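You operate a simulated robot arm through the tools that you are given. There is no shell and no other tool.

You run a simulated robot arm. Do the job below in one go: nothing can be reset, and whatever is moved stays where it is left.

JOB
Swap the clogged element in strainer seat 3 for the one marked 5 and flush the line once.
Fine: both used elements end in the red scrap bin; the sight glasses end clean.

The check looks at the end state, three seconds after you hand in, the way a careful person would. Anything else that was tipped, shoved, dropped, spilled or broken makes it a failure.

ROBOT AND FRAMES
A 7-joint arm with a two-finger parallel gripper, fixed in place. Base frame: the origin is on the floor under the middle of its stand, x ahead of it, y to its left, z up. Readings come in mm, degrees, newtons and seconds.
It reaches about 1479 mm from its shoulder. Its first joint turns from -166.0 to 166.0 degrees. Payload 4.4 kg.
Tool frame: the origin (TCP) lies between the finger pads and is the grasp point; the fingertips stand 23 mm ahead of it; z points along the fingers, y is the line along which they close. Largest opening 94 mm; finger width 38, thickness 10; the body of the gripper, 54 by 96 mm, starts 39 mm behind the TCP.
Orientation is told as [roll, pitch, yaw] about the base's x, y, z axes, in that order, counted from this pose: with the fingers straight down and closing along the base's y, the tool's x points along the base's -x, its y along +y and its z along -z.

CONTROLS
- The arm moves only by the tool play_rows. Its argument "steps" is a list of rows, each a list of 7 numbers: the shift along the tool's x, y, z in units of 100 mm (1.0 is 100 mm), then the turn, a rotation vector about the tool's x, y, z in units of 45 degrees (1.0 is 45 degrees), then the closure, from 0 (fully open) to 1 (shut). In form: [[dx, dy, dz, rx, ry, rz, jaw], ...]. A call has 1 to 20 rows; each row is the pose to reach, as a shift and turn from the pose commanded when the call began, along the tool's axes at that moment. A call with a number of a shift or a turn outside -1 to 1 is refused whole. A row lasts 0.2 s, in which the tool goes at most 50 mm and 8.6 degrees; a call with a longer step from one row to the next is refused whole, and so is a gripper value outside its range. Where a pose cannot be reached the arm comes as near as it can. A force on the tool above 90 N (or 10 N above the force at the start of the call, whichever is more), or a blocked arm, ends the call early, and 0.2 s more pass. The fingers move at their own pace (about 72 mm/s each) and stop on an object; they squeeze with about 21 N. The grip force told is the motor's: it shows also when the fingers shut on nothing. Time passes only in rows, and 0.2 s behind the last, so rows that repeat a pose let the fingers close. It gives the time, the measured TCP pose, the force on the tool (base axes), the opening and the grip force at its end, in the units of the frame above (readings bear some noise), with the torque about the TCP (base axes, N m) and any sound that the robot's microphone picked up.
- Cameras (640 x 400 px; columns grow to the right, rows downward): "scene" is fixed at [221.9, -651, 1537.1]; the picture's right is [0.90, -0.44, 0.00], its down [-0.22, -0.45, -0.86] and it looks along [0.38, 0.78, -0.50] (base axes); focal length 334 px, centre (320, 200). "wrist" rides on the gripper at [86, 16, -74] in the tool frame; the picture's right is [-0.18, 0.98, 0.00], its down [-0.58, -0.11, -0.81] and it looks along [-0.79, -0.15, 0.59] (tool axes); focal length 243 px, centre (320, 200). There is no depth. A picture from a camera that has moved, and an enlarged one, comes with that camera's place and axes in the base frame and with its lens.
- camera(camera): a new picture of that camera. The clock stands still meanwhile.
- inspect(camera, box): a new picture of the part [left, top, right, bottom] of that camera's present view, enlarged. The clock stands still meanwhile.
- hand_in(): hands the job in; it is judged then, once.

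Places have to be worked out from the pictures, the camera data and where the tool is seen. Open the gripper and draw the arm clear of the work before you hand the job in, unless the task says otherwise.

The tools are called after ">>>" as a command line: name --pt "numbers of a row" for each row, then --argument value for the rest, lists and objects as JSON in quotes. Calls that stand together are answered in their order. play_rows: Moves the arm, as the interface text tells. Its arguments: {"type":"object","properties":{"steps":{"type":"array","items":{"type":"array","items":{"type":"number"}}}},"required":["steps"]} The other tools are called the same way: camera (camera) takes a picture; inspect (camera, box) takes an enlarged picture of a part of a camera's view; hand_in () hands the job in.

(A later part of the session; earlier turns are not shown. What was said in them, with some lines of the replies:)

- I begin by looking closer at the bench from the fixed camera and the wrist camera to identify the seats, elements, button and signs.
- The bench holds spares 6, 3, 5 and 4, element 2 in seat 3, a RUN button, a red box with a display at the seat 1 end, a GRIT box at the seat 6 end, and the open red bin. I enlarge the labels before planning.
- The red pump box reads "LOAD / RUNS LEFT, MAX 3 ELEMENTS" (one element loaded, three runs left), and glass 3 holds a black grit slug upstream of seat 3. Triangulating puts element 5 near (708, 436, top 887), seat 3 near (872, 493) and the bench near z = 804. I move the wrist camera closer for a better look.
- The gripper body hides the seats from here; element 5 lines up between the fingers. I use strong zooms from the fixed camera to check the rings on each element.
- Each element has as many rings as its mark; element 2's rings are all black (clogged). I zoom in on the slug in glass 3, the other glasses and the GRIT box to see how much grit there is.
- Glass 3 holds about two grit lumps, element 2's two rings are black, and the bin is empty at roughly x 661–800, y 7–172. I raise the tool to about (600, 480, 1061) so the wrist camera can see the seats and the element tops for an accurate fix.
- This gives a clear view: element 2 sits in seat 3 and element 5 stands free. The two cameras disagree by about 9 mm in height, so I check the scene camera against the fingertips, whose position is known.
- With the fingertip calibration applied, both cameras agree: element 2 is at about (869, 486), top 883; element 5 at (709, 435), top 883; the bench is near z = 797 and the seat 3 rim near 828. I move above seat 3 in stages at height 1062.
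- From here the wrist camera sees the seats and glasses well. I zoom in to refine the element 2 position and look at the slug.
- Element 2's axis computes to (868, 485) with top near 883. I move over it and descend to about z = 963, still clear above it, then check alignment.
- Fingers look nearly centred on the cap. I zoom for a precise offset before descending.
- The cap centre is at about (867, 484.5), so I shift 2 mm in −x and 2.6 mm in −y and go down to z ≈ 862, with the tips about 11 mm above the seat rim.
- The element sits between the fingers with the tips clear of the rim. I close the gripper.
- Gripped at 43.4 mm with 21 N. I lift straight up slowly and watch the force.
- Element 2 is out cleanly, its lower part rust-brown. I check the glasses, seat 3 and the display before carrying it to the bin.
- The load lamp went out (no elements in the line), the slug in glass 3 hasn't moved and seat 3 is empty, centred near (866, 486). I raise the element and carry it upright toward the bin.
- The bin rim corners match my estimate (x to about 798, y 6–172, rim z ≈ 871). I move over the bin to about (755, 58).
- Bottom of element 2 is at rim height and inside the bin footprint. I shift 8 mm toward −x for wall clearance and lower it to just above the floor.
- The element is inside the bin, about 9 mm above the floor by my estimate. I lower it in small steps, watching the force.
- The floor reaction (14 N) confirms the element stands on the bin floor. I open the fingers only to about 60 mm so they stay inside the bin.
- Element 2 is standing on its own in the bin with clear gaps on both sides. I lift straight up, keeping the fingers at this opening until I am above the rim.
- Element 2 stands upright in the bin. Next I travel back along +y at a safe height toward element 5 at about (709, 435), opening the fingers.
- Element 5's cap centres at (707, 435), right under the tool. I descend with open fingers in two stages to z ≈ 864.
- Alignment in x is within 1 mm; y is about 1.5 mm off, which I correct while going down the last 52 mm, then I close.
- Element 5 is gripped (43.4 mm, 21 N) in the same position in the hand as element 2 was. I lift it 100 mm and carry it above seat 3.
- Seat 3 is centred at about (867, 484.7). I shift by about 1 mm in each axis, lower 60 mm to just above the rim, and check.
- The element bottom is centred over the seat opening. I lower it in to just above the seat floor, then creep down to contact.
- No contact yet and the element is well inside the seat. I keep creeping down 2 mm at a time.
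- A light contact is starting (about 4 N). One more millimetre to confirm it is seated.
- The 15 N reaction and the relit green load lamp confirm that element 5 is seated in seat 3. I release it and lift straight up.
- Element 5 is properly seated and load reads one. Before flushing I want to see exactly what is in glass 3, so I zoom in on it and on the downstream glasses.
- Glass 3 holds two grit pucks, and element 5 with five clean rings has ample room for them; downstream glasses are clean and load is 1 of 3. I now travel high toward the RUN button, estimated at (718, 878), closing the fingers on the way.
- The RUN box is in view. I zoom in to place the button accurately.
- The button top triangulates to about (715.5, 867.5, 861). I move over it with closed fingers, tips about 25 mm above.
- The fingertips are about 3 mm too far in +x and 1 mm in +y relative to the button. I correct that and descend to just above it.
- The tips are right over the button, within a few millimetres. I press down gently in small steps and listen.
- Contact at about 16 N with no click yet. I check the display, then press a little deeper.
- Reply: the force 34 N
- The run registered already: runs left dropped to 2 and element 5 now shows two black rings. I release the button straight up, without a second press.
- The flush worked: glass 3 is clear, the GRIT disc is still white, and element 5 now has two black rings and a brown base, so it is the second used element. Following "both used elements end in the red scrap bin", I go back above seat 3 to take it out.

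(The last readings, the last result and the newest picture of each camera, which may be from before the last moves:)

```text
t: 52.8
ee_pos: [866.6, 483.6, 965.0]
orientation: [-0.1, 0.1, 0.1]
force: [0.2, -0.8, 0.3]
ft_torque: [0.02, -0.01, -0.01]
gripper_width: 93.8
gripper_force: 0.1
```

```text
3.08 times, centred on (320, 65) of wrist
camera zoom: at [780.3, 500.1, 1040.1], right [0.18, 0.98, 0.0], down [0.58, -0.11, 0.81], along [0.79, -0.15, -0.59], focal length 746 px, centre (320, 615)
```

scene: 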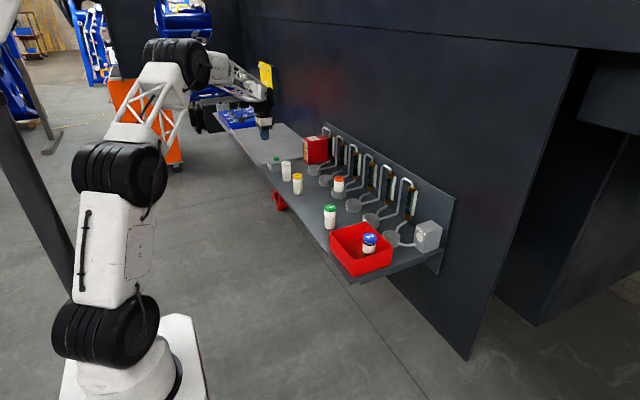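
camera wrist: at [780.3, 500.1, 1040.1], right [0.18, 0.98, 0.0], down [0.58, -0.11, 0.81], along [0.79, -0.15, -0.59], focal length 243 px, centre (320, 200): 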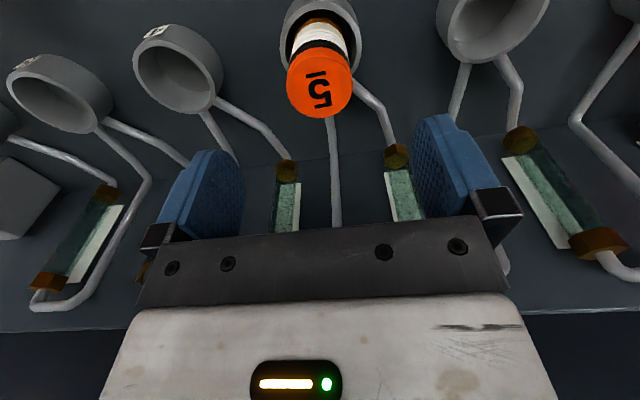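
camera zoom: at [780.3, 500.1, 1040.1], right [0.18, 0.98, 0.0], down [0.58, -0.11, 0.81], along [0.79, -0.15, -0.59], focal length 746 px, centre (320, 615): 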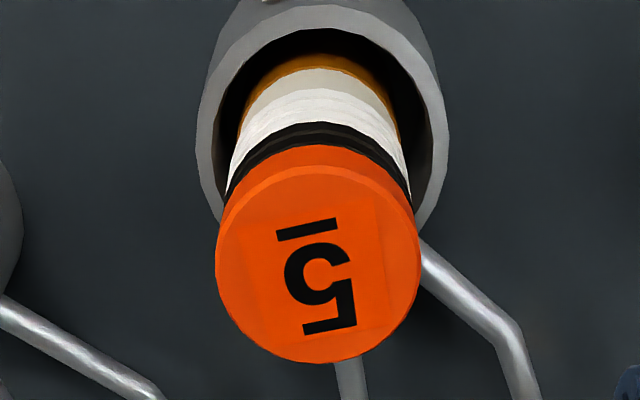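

Glass 3 is clear and element 5 is centred under the hand. I descend 100 mm with open fingers and grip it.

>>> play_rows --pt "0 0 0.1 0 0 0 0" --pt "0 0 0.3 0 0 0 0" --pt "0 0 0.5 0 0 0 0" --pt "0 0 0.7 0 0 0 0" --pt "0 0 0.88 0 0 0 0" --pt "0 0 1.0 0 0 0 0" --pt "0 0 1.0 0 0 0 0"

>>> play_rows --pt "0 0 0 0 0 0 0.3" --pt "0 0 0 0 0 0 0.45" --pt "0 0 0 0 0 0 0.6" --pt "0 0 0 0 0 0 1" --pt "0 0 0 0 0 0 1" --pt "0 0 0 0 0 0 1"

>>> camera --camera "wrist"

```text
t: 54.4
ee_pos: [868.5, 484.4, 865.3]
orientation: [0.0, 0.1, 0.1]
force: [0.4, 0.4, 0.0]
ft_torque: [0.03, -0.04, 0.01]
gripper_width: 94.1
gripper_force: 0.0
```

```text
t: 55.8
ee_pos: [869.1, 483.2, 864.5]
orientation: [0.0, 0.0, 0.1]
force: [-0.8, -0.2, 0.0]
ft_torque: [0.01, 0.0, 0.0]
gripper_width: 43.3
gripper_force: 20.9
```

```text
taken
camera wrist: at [782.0, 501.1, 939.4], right [0.18, 0.98, 0.0], down [0.58, -0.11, 0.81], along [0.79, -0.15, -0.59], focal length 243 px, centre (320, 200)
```

wrist: 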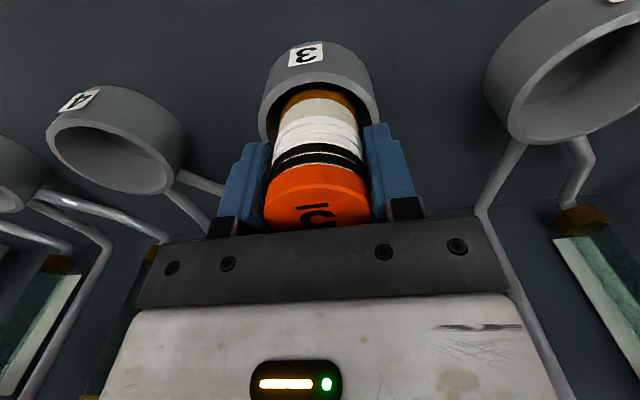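

Gripped at 43.3 mm. I lift element 5 straight out, then check the line once more before leaving.

>>> play_rows --pt "0 0 -0.05 0 0 0 1" --pt "0 0 -0.15 0 0 0 1" --pt "0 0 -0.3 0 0 0 1" --pt "0 0 -0.5 0 0 0 1" --pt "0 0 -0.75 0 0 0 1" --pt "0 0 -1.0 0 0 0 1" --pt "0 0 -1.0 0 0 0 1"

>>> inspect --camera "scene" --box '[295, 120, 395, 210]'

>>> inspect --camera "scene" --box '[350, 145, 450, 250]'

```text
t: 57.4
ee_pos: [868.3, 484.3, 965.9]
orientation: [0.1, 0.0, 0.0]
force: [0.1, 0.4, -1.1]
ft_torque: [0.0, 0.01, -0.02]
gripper_width: 43.6
gripper_force: 20.9
```

```text
4.44 times, centred on (345, 165) of scene
camera zoom: at [221.9, -651.0, 1537.1], right [0.9, -0.44, 0.0], down [-0.22, -0.45, -0.86], along [0.38, 0.78, -0.5], focal length 1486 px, centre (209, 356)
```

zoom: 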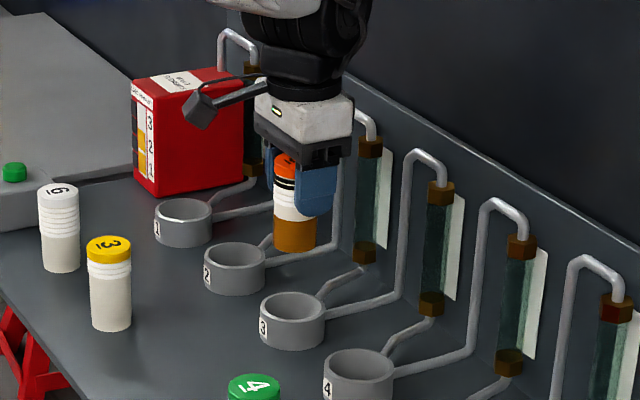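

```text
3.81 times, centred on (400, 198) of scene
camera zoom: at [221.9, -651.0, 1537.1], right [0.9, -0.44, 0.0], down [-0.22, -0.45, -0.86], along [0.38, 0.78, -0.5], focal length 1273 px, centre (15, 210)
```

zoom: 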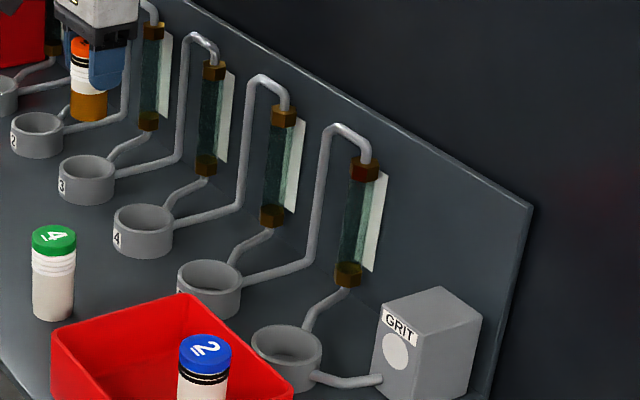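

All six glasses look clear and the GRIT disc is white. I carry element 5 upright to the other side of the bin, about (705, 120).

>>> play_rows --pt "0 0 -0.2 0 0 0 1" --pt "0.05 -0.1 -0.4 0 0 0 1" --pt "0.1 -0.35 -0.4 0 0 0 1" --pt "0.2 -0.7 -0.4 0 0 0 1" --pt "0.3 -1.0 -0.4 0 0 0 1"

>>> play_rows --pt "0.1 -0.35 0 0 0 0 1" --pt "0.2 -0.7 0 0 0 0 1" --pt "0.3 -1.0 0 0 0 0 1"

>>> play_rows --pt "0.15 -0.35 0 0 0 0 1" --pt "0.3 -0.7 0 0 0 0 1" --pt "0.45 -1.0 0 0 0 0 1"

>>> play_rows --pt "0.25 -0.25 0 0 0 0 1" --pt "0.5 -0.5 0 0 0 0 1" --pt "0.58 -0.64 0 0 0 0 1" --pt "0.58 -0.64 0.3 0 0 0 1" --pt "0.58 -0.64 0.6 0 0 0 1" --pt "0.58 -0.64 0.6 0 0 0 1"

>>> camera --camera "wrist"

>>> inspect --camera "scene" --box '[310, 170, 440, 290]'

```text
t: 58.6
ee_pos: [838.7, 385.1, 1006.8]
orientation: [0.0, -0.1, 0.1]
force: [0.3, -0.2, -1.1]
ft_torque: [0.02, -0.01, 0.02]
gripper_width: 43.5
gripper_force: 20.7
```

```text
t: 59.4
ee_pos: [808.4, 284.7, 1005.8]
orientation: [0.0, 0.0, 0.1]
force: [0.1, -0.6, -0.7]
ft_torque: [0.0, 0.01, 0.01]
gripper_width: 43.1
gripper_force: 20.8
```

```text
t: 60.2
ee_pos: [764.0, 186.8, 1004.3]
orientation: [0.0, 0.0, 0.0]
force: [0.5, -1.1, -0.6]
ft_torque: [0.01, -0.02, -0.02]
gripper_width: 43.4
gripper_force: 21.3
```

```text
t: 61.6
ee_pos: [705.4, 121.5, 945.3]
orientation: [0.0, 0.1, 0.0]
force: [-0.2, -1.0, -1.5]
ft_torque: [0.03, 0.0, -0.03]
gripper_width: 43.2
gripper_force: 21.8
```

```text
taken
camera wrist: at [618.9, 138.1, 1019.6], right [0.18, 0.98, 0.0], down [0.58, -0.11, 0.81], along [0.79, -0.15, -0.59], focal length 243 px, centre (320, 200)
```

wrist: 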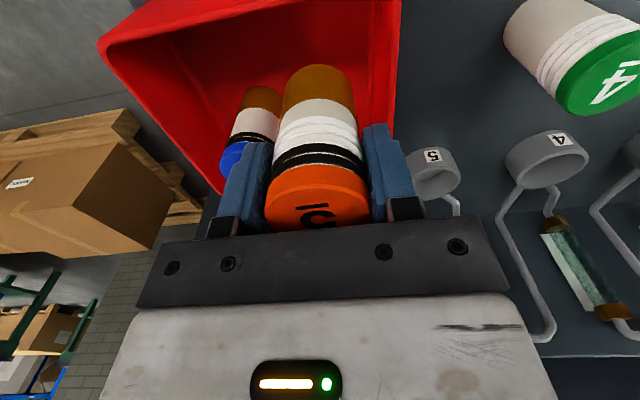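

```text
3.33 times, centred on (375, 230) of scene
camera zoom: at [221.9, -651.0, 1537.1], right [0.9, -0.44, 0.0], down [-0.22, -0.45, -0.86], along [0.38, 0.78, -0.5], focal length 1114 px, centre (137, 100)
```

zoom: 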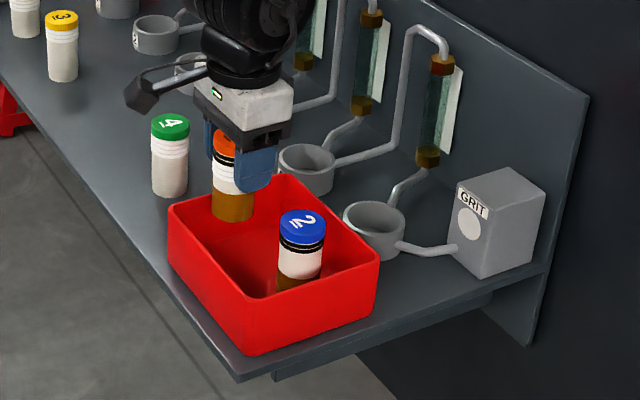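

Element 5 hangs inside the bin outline, clear of element 2. I nudge it 5 mm away from the +y wall and lower it.

>>> play_rows --pt "0.03 -0.055 0 0 0 0 1" --pt "0.03 -0.055 0.2 0 0 0 1" --pt "0.03 -0.055 0.4 0 0 0 1" --pt "0.03 -0.055 0.55 0 0 0 1" --pt "0.03 -0.055 0.65 0 0 0 1" --pt "0.03 -0.055 0.7 0 0 0 1" --pt "0.03 -0.055 0.7 0 0 0 1"

>>> camera --camera "wrist"

>>> inspect --camera "scene" --box '[310, 190, 420, 290]'

```text
t: 63.2
ee_pos: [703.0, 113.3, 874.2]
orientation: [0.0, 0.0, 0.0]
force: [-0.6, 0.0, -0.6]
ft_torque: [0.01, -0.02, 0.01]
gripper_width: 43.3
gripper_force: 20.7
```

```text
taken
camera wrist: at [616.7, 131.4, 948.8], right [0.18, 0.98, 0.0], down [0.58, -0.11, 0.81], along [0.79, -0.15, -0.59], focal length 243 px, centre (320, 200)
```

wrist: 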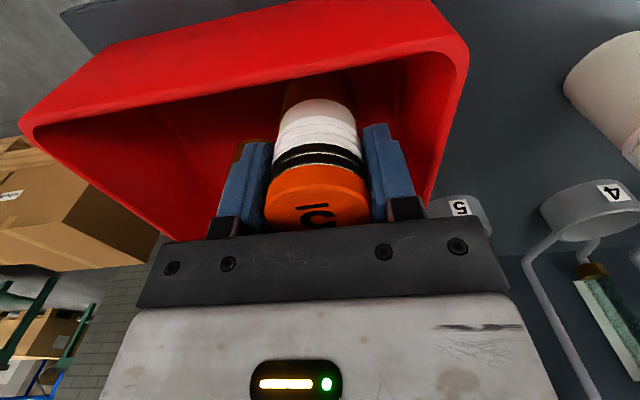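

```text
4.00 times, centred on (365, 240) of scene
camera zoom: at [221.9, -651.0, 1537.1], right [0.9, -0.44, 0.0], down [-0.22, -0.45, -0.86], along [0.38, 0.78, -0.5], focal length 1337 px, centre (140, 40)
```

zoom: 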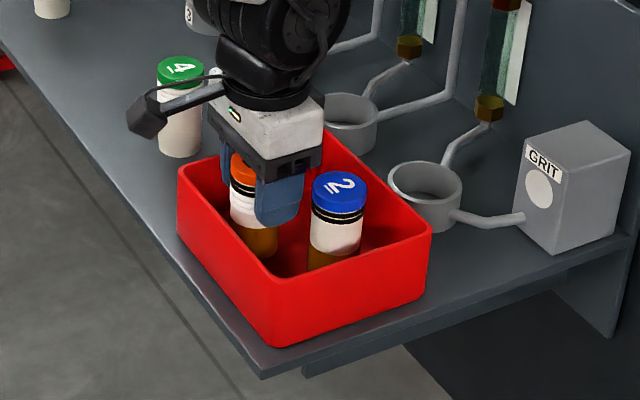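

It is free of the walls and of element 2. I creep down until the floor reaction shows.

>>> play_rows --pt "0 0 0.02 0 0 0 1" --pt "0 0 0.04 0 0 0 1" --pt "0 0 0.04 0 0 0 1"

>>> play_rows --pt "0 0 0.01 0 0 0 1" --pt "0 0 0.02 0 0 0 1"

```text
t: 64.0
ee_pos: [704.4, 113.4, 870.5]
orientation: [0.0, -0.1, 0.2]
force: [-2.0, -1.1, 7.6]
ft_torque: [-0.12, 0.19, -0.01]
gripper_width: 43.1
gripper_force: 21.3
```

```text
t: 64.6
ee_pos: [703.3, 114.6, 868.9]
orientation: [0.0, 0.0, 0.0]
force: [4.0, -1.8, 16.4]
ft_torque: [-0.23, -0.08, 0.03]
gripper_width: 43.4
gripper_force: 20.9
```

Floor contact (16 N). I release by opening to about 55 mm only, then check.

>>> play_rows --pt "0 0 -0.01 0 0 0 0.5" --pt "0 0 -0.01 0 0 0 0.46" --pt "0 0 -0.01 0 0 0 0.42" --pt "0 0 -0.01 0 0 0 0.42"

>>> camera --camera "wrist"

>>> inspect --camera "scene" --box '[310, 190, 420, 290]'

```text
t: 65.6
ee_pos: [702.6, 113.2, 869.1]
orientation: [0.1, 0.0, 0.1]
force: [0.2, -0.3, -0.5]
ft_torque: [-0.03, 0.01, 0.02]
gripper_width: 54.7
gripper_force: 0.1
```

```text
taken
camera wrist: at [616.7, 130.7, 943.9], right [0.18, 0.98, 0.0], down [0.58, -0.11, 0.81], along [0.79, -0.15, -0.59], focal length 243 px, centre (320, 200)
```

wrist: 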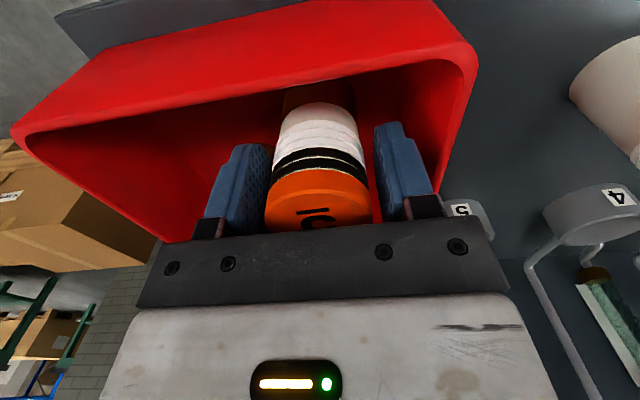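

```text
4.00 times, centred on (365, 240) of scene
camera zoom: at [221.9, -651.0, 1537.1], right [0.9, -0.44, 0.0], down [-0.22, -0.45, -0.86], along [0.38, 0.78, -0.5], focal length 1337 px, centre (140, 40)
```

zoom: 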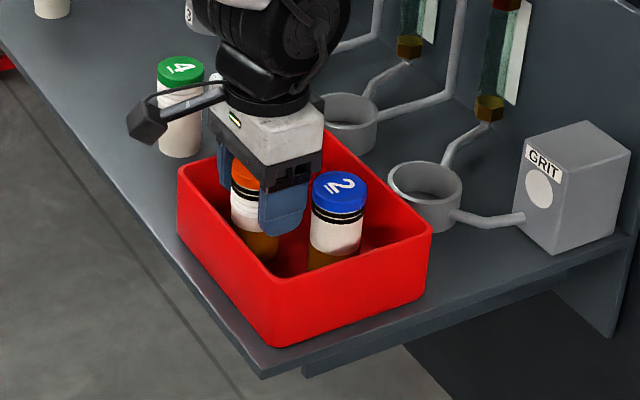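

Element 5 is free and standing in the bin, with the fingers clear of it and of element 2. I lift straight up out of the bin.

>>> play_rows --pt "0 0 -0.1 0 0 0 0.42" --pt "0 0 -0.25 0 0 0 0.42" --pt "0 0 -0.5 0 0 0 0.42" --pt "0 0 -0.75 0 0 0 0.42" --pt "0 0 -1.0 0 0 0 0.42" --pt "0 0 -1.0 0 0 0 0.42"

>>> inspect --camera "scene" --box '[310, 170, 440, 290]'

```text
t: 67.0
ee_pos: [701.6, 114.2, 969.4]
orientation: [0.0, 0.0, 0.2]
force: [-0.6, 0.5, -0.1]
ft_torque: [-0.04, 0.02, 0.01]
gripper_width: 54.5
gripper_force: 0.2
```

```text
3.33 times, centred on (375, 230) of scene
camera zoom: at [221.9, -651.0, 1537.1], right [0.9, -0.44, 0.0], down [-0.22, -0.45, -0.86], along [0.38, 0.78, -0.5], focal length 1114 px, centre (137, 100)
```

zoom: 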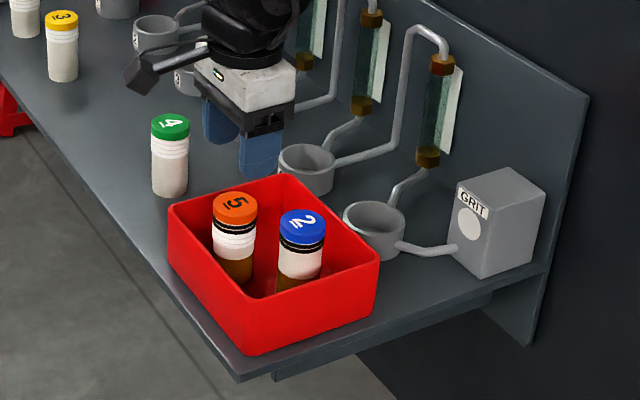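

Both used elements stand in the bin. I raise and draw the arm back from the bench with the gripper open, then make a final inspection.

>>> play_rows --pt "0 0 -0.4 0 0 0 0.2" --pt "0.2 0 -0.7 0 0 0 0" --pt "0.5 0 -0.9 0 0 0 0" --pt "0.8 0.1 -1.0 0 0 0 0" --pt "1.0 0.2 -1.0 0 0 0 0"

>>> play_rows --pt "0.35 0.2 0 0 0 0 0" --pt "0.7 0.4 0 0 0 0 0" --pt "1.0 0.6 0 0 0 0 0" --pt "1.0 0.8 0 0 0 0 0" --pt "1.0 0.8 0 0 0 0 0"

>>> camera --camera "scene"

>>> inspect --camera "scene" --box '[295, 120, 395, 210]'

>>> inspect --camera "scene" --box '[355, 145, 455, 250]'

>>> inspect --camera "scene" --box '[255, 130, 355, 230]'

>>> camera --camera "wrist"

```text
t: 68.2
ee_pos: [602.3, 134.7, 1068.2]
orientation: [0.0, 0.1, 0.1]
force: [-0.2, 0.1, -0.4]
ft_torque: [0.02, 0.0, 0.0]
gripper_width: 93.8
gripper_force: 0.0
```

```text
t: 69.4
ee_pos: [502.1, 216.5, 1071.2]
orientation: [0.0, 0.0, 0.1]
force: [0.5, -0.2, 0.2]
ft_torque: [0.02, -0.05, 0.0]
gripper_width: 93.9
gripper_force: 0.0
```

```text
taken
```

scene: 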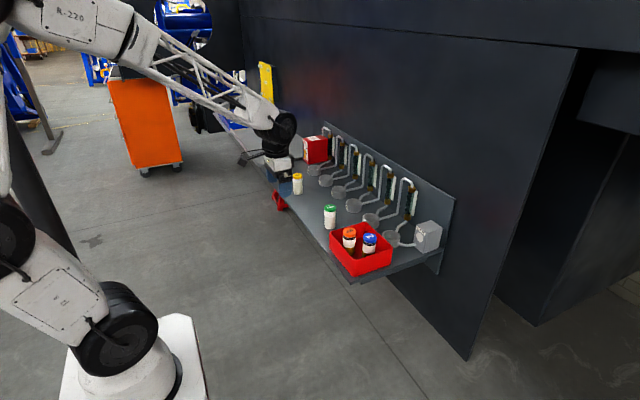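

```text
4.44 times, centred on (345, 165) of scene
camera zoom: at [221.9, -651.0, 1537.1], right [0.9, -0.44, 0.0], down [-0.22, -0.45, -0.86], along [0.38, 0.78, -0.5], focal length 1486 px, centre (209, 356)
```

zoom: 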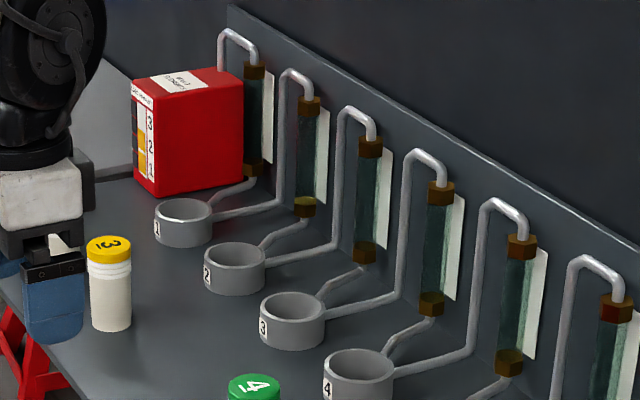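

```text
3.81 times, centred on (405, 198) of scene
camera zoom: at [221.9, -651.0, 1537.1], right [0.9, -0.44, 0.0], down [-0.22, -0.45, -0.86], along [0.38, 0.78, -0.5], focal length 1273 px, centre (-4, 210)
```

zoom: 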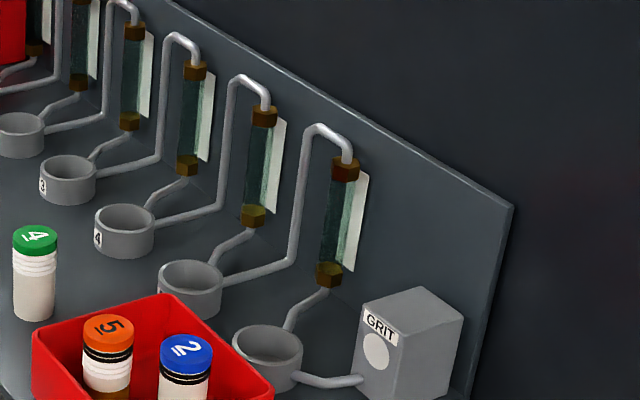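

```text
4.00 times, centred on (305, 180) of scene
camera zoom: at [221.9, -651.0, 1537.1], right [0.9, -0.44, 0.0], down [-0.22, -0.45, -0.86], along [0.38, 0.78, -0.5], focal length 1337 px, centre (380, 280)
```

zoom: 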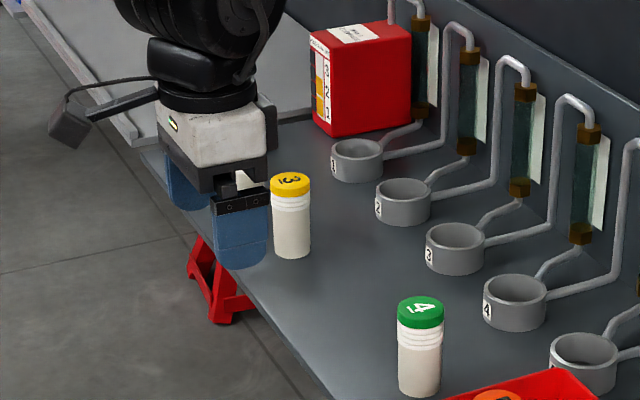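

```text
taken
camera wrist: at [416.0, 232.0, 1145.9], right [0.18, 0.98, 0.0], down [0.58, -0.11, 0.81], along [0.79, -0.15, -0.59], focal length 243 px, centre (320, 200)
```

wrist: 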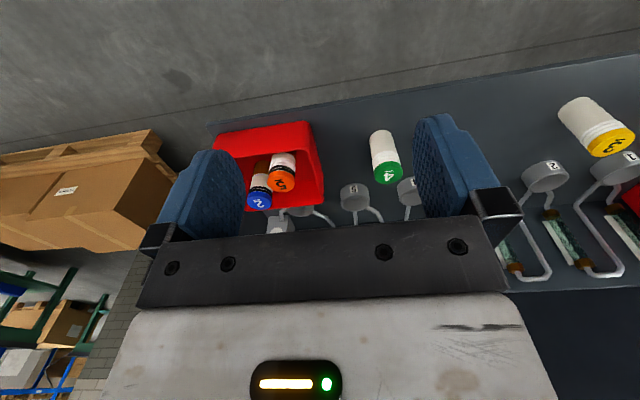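

The final check shows everything in order:
- **Glasses and line:** all six sight glasses are clear, the GRIT disc is white, and exactly one run was used (two left, load 0).
- **Elements:** used elements 2 and 5 stand upright in the red bin. I did not touch 3, 4 or 6, and 3 and 4 are seen standing in place; 6 is behind the arm in this view.
- **Arm:** the gripper is open and clear of the bench.

I hand the job in.

>>> hand_in

```text
The job is handed in.
```

I put element 5 in seat 3 in place of the clogged element 2, flushed the line once, and handed the job in. Both used elements are now in the red scrap bin, so **seat 3 ends up empty**.

- **Flush:** I pressed RUN once; the display went from three runs left to two. The grit in sight glass 3 cleared into element 5, which came out with two black rings and a brown base.
- **Seat 3:** the job says to swap in 5 but also to scrap both used elements. After the flush, 2 and 5 were the only used ones, so I took 5 out and binned it as well.
- **End state:** all six sight glasses look clean and the GRIT disc is still white. Elements 2 and 5 stand upright in the bin.
- **Everything else:** I did not touch elements 3, 4 or 6. In the last pictures 3 and 4 are standing in place; 6 was hidden behind the arm, but I last saw it upright after the flush.
- **Arm:** the gripper is open and the arm is clear of the bench.
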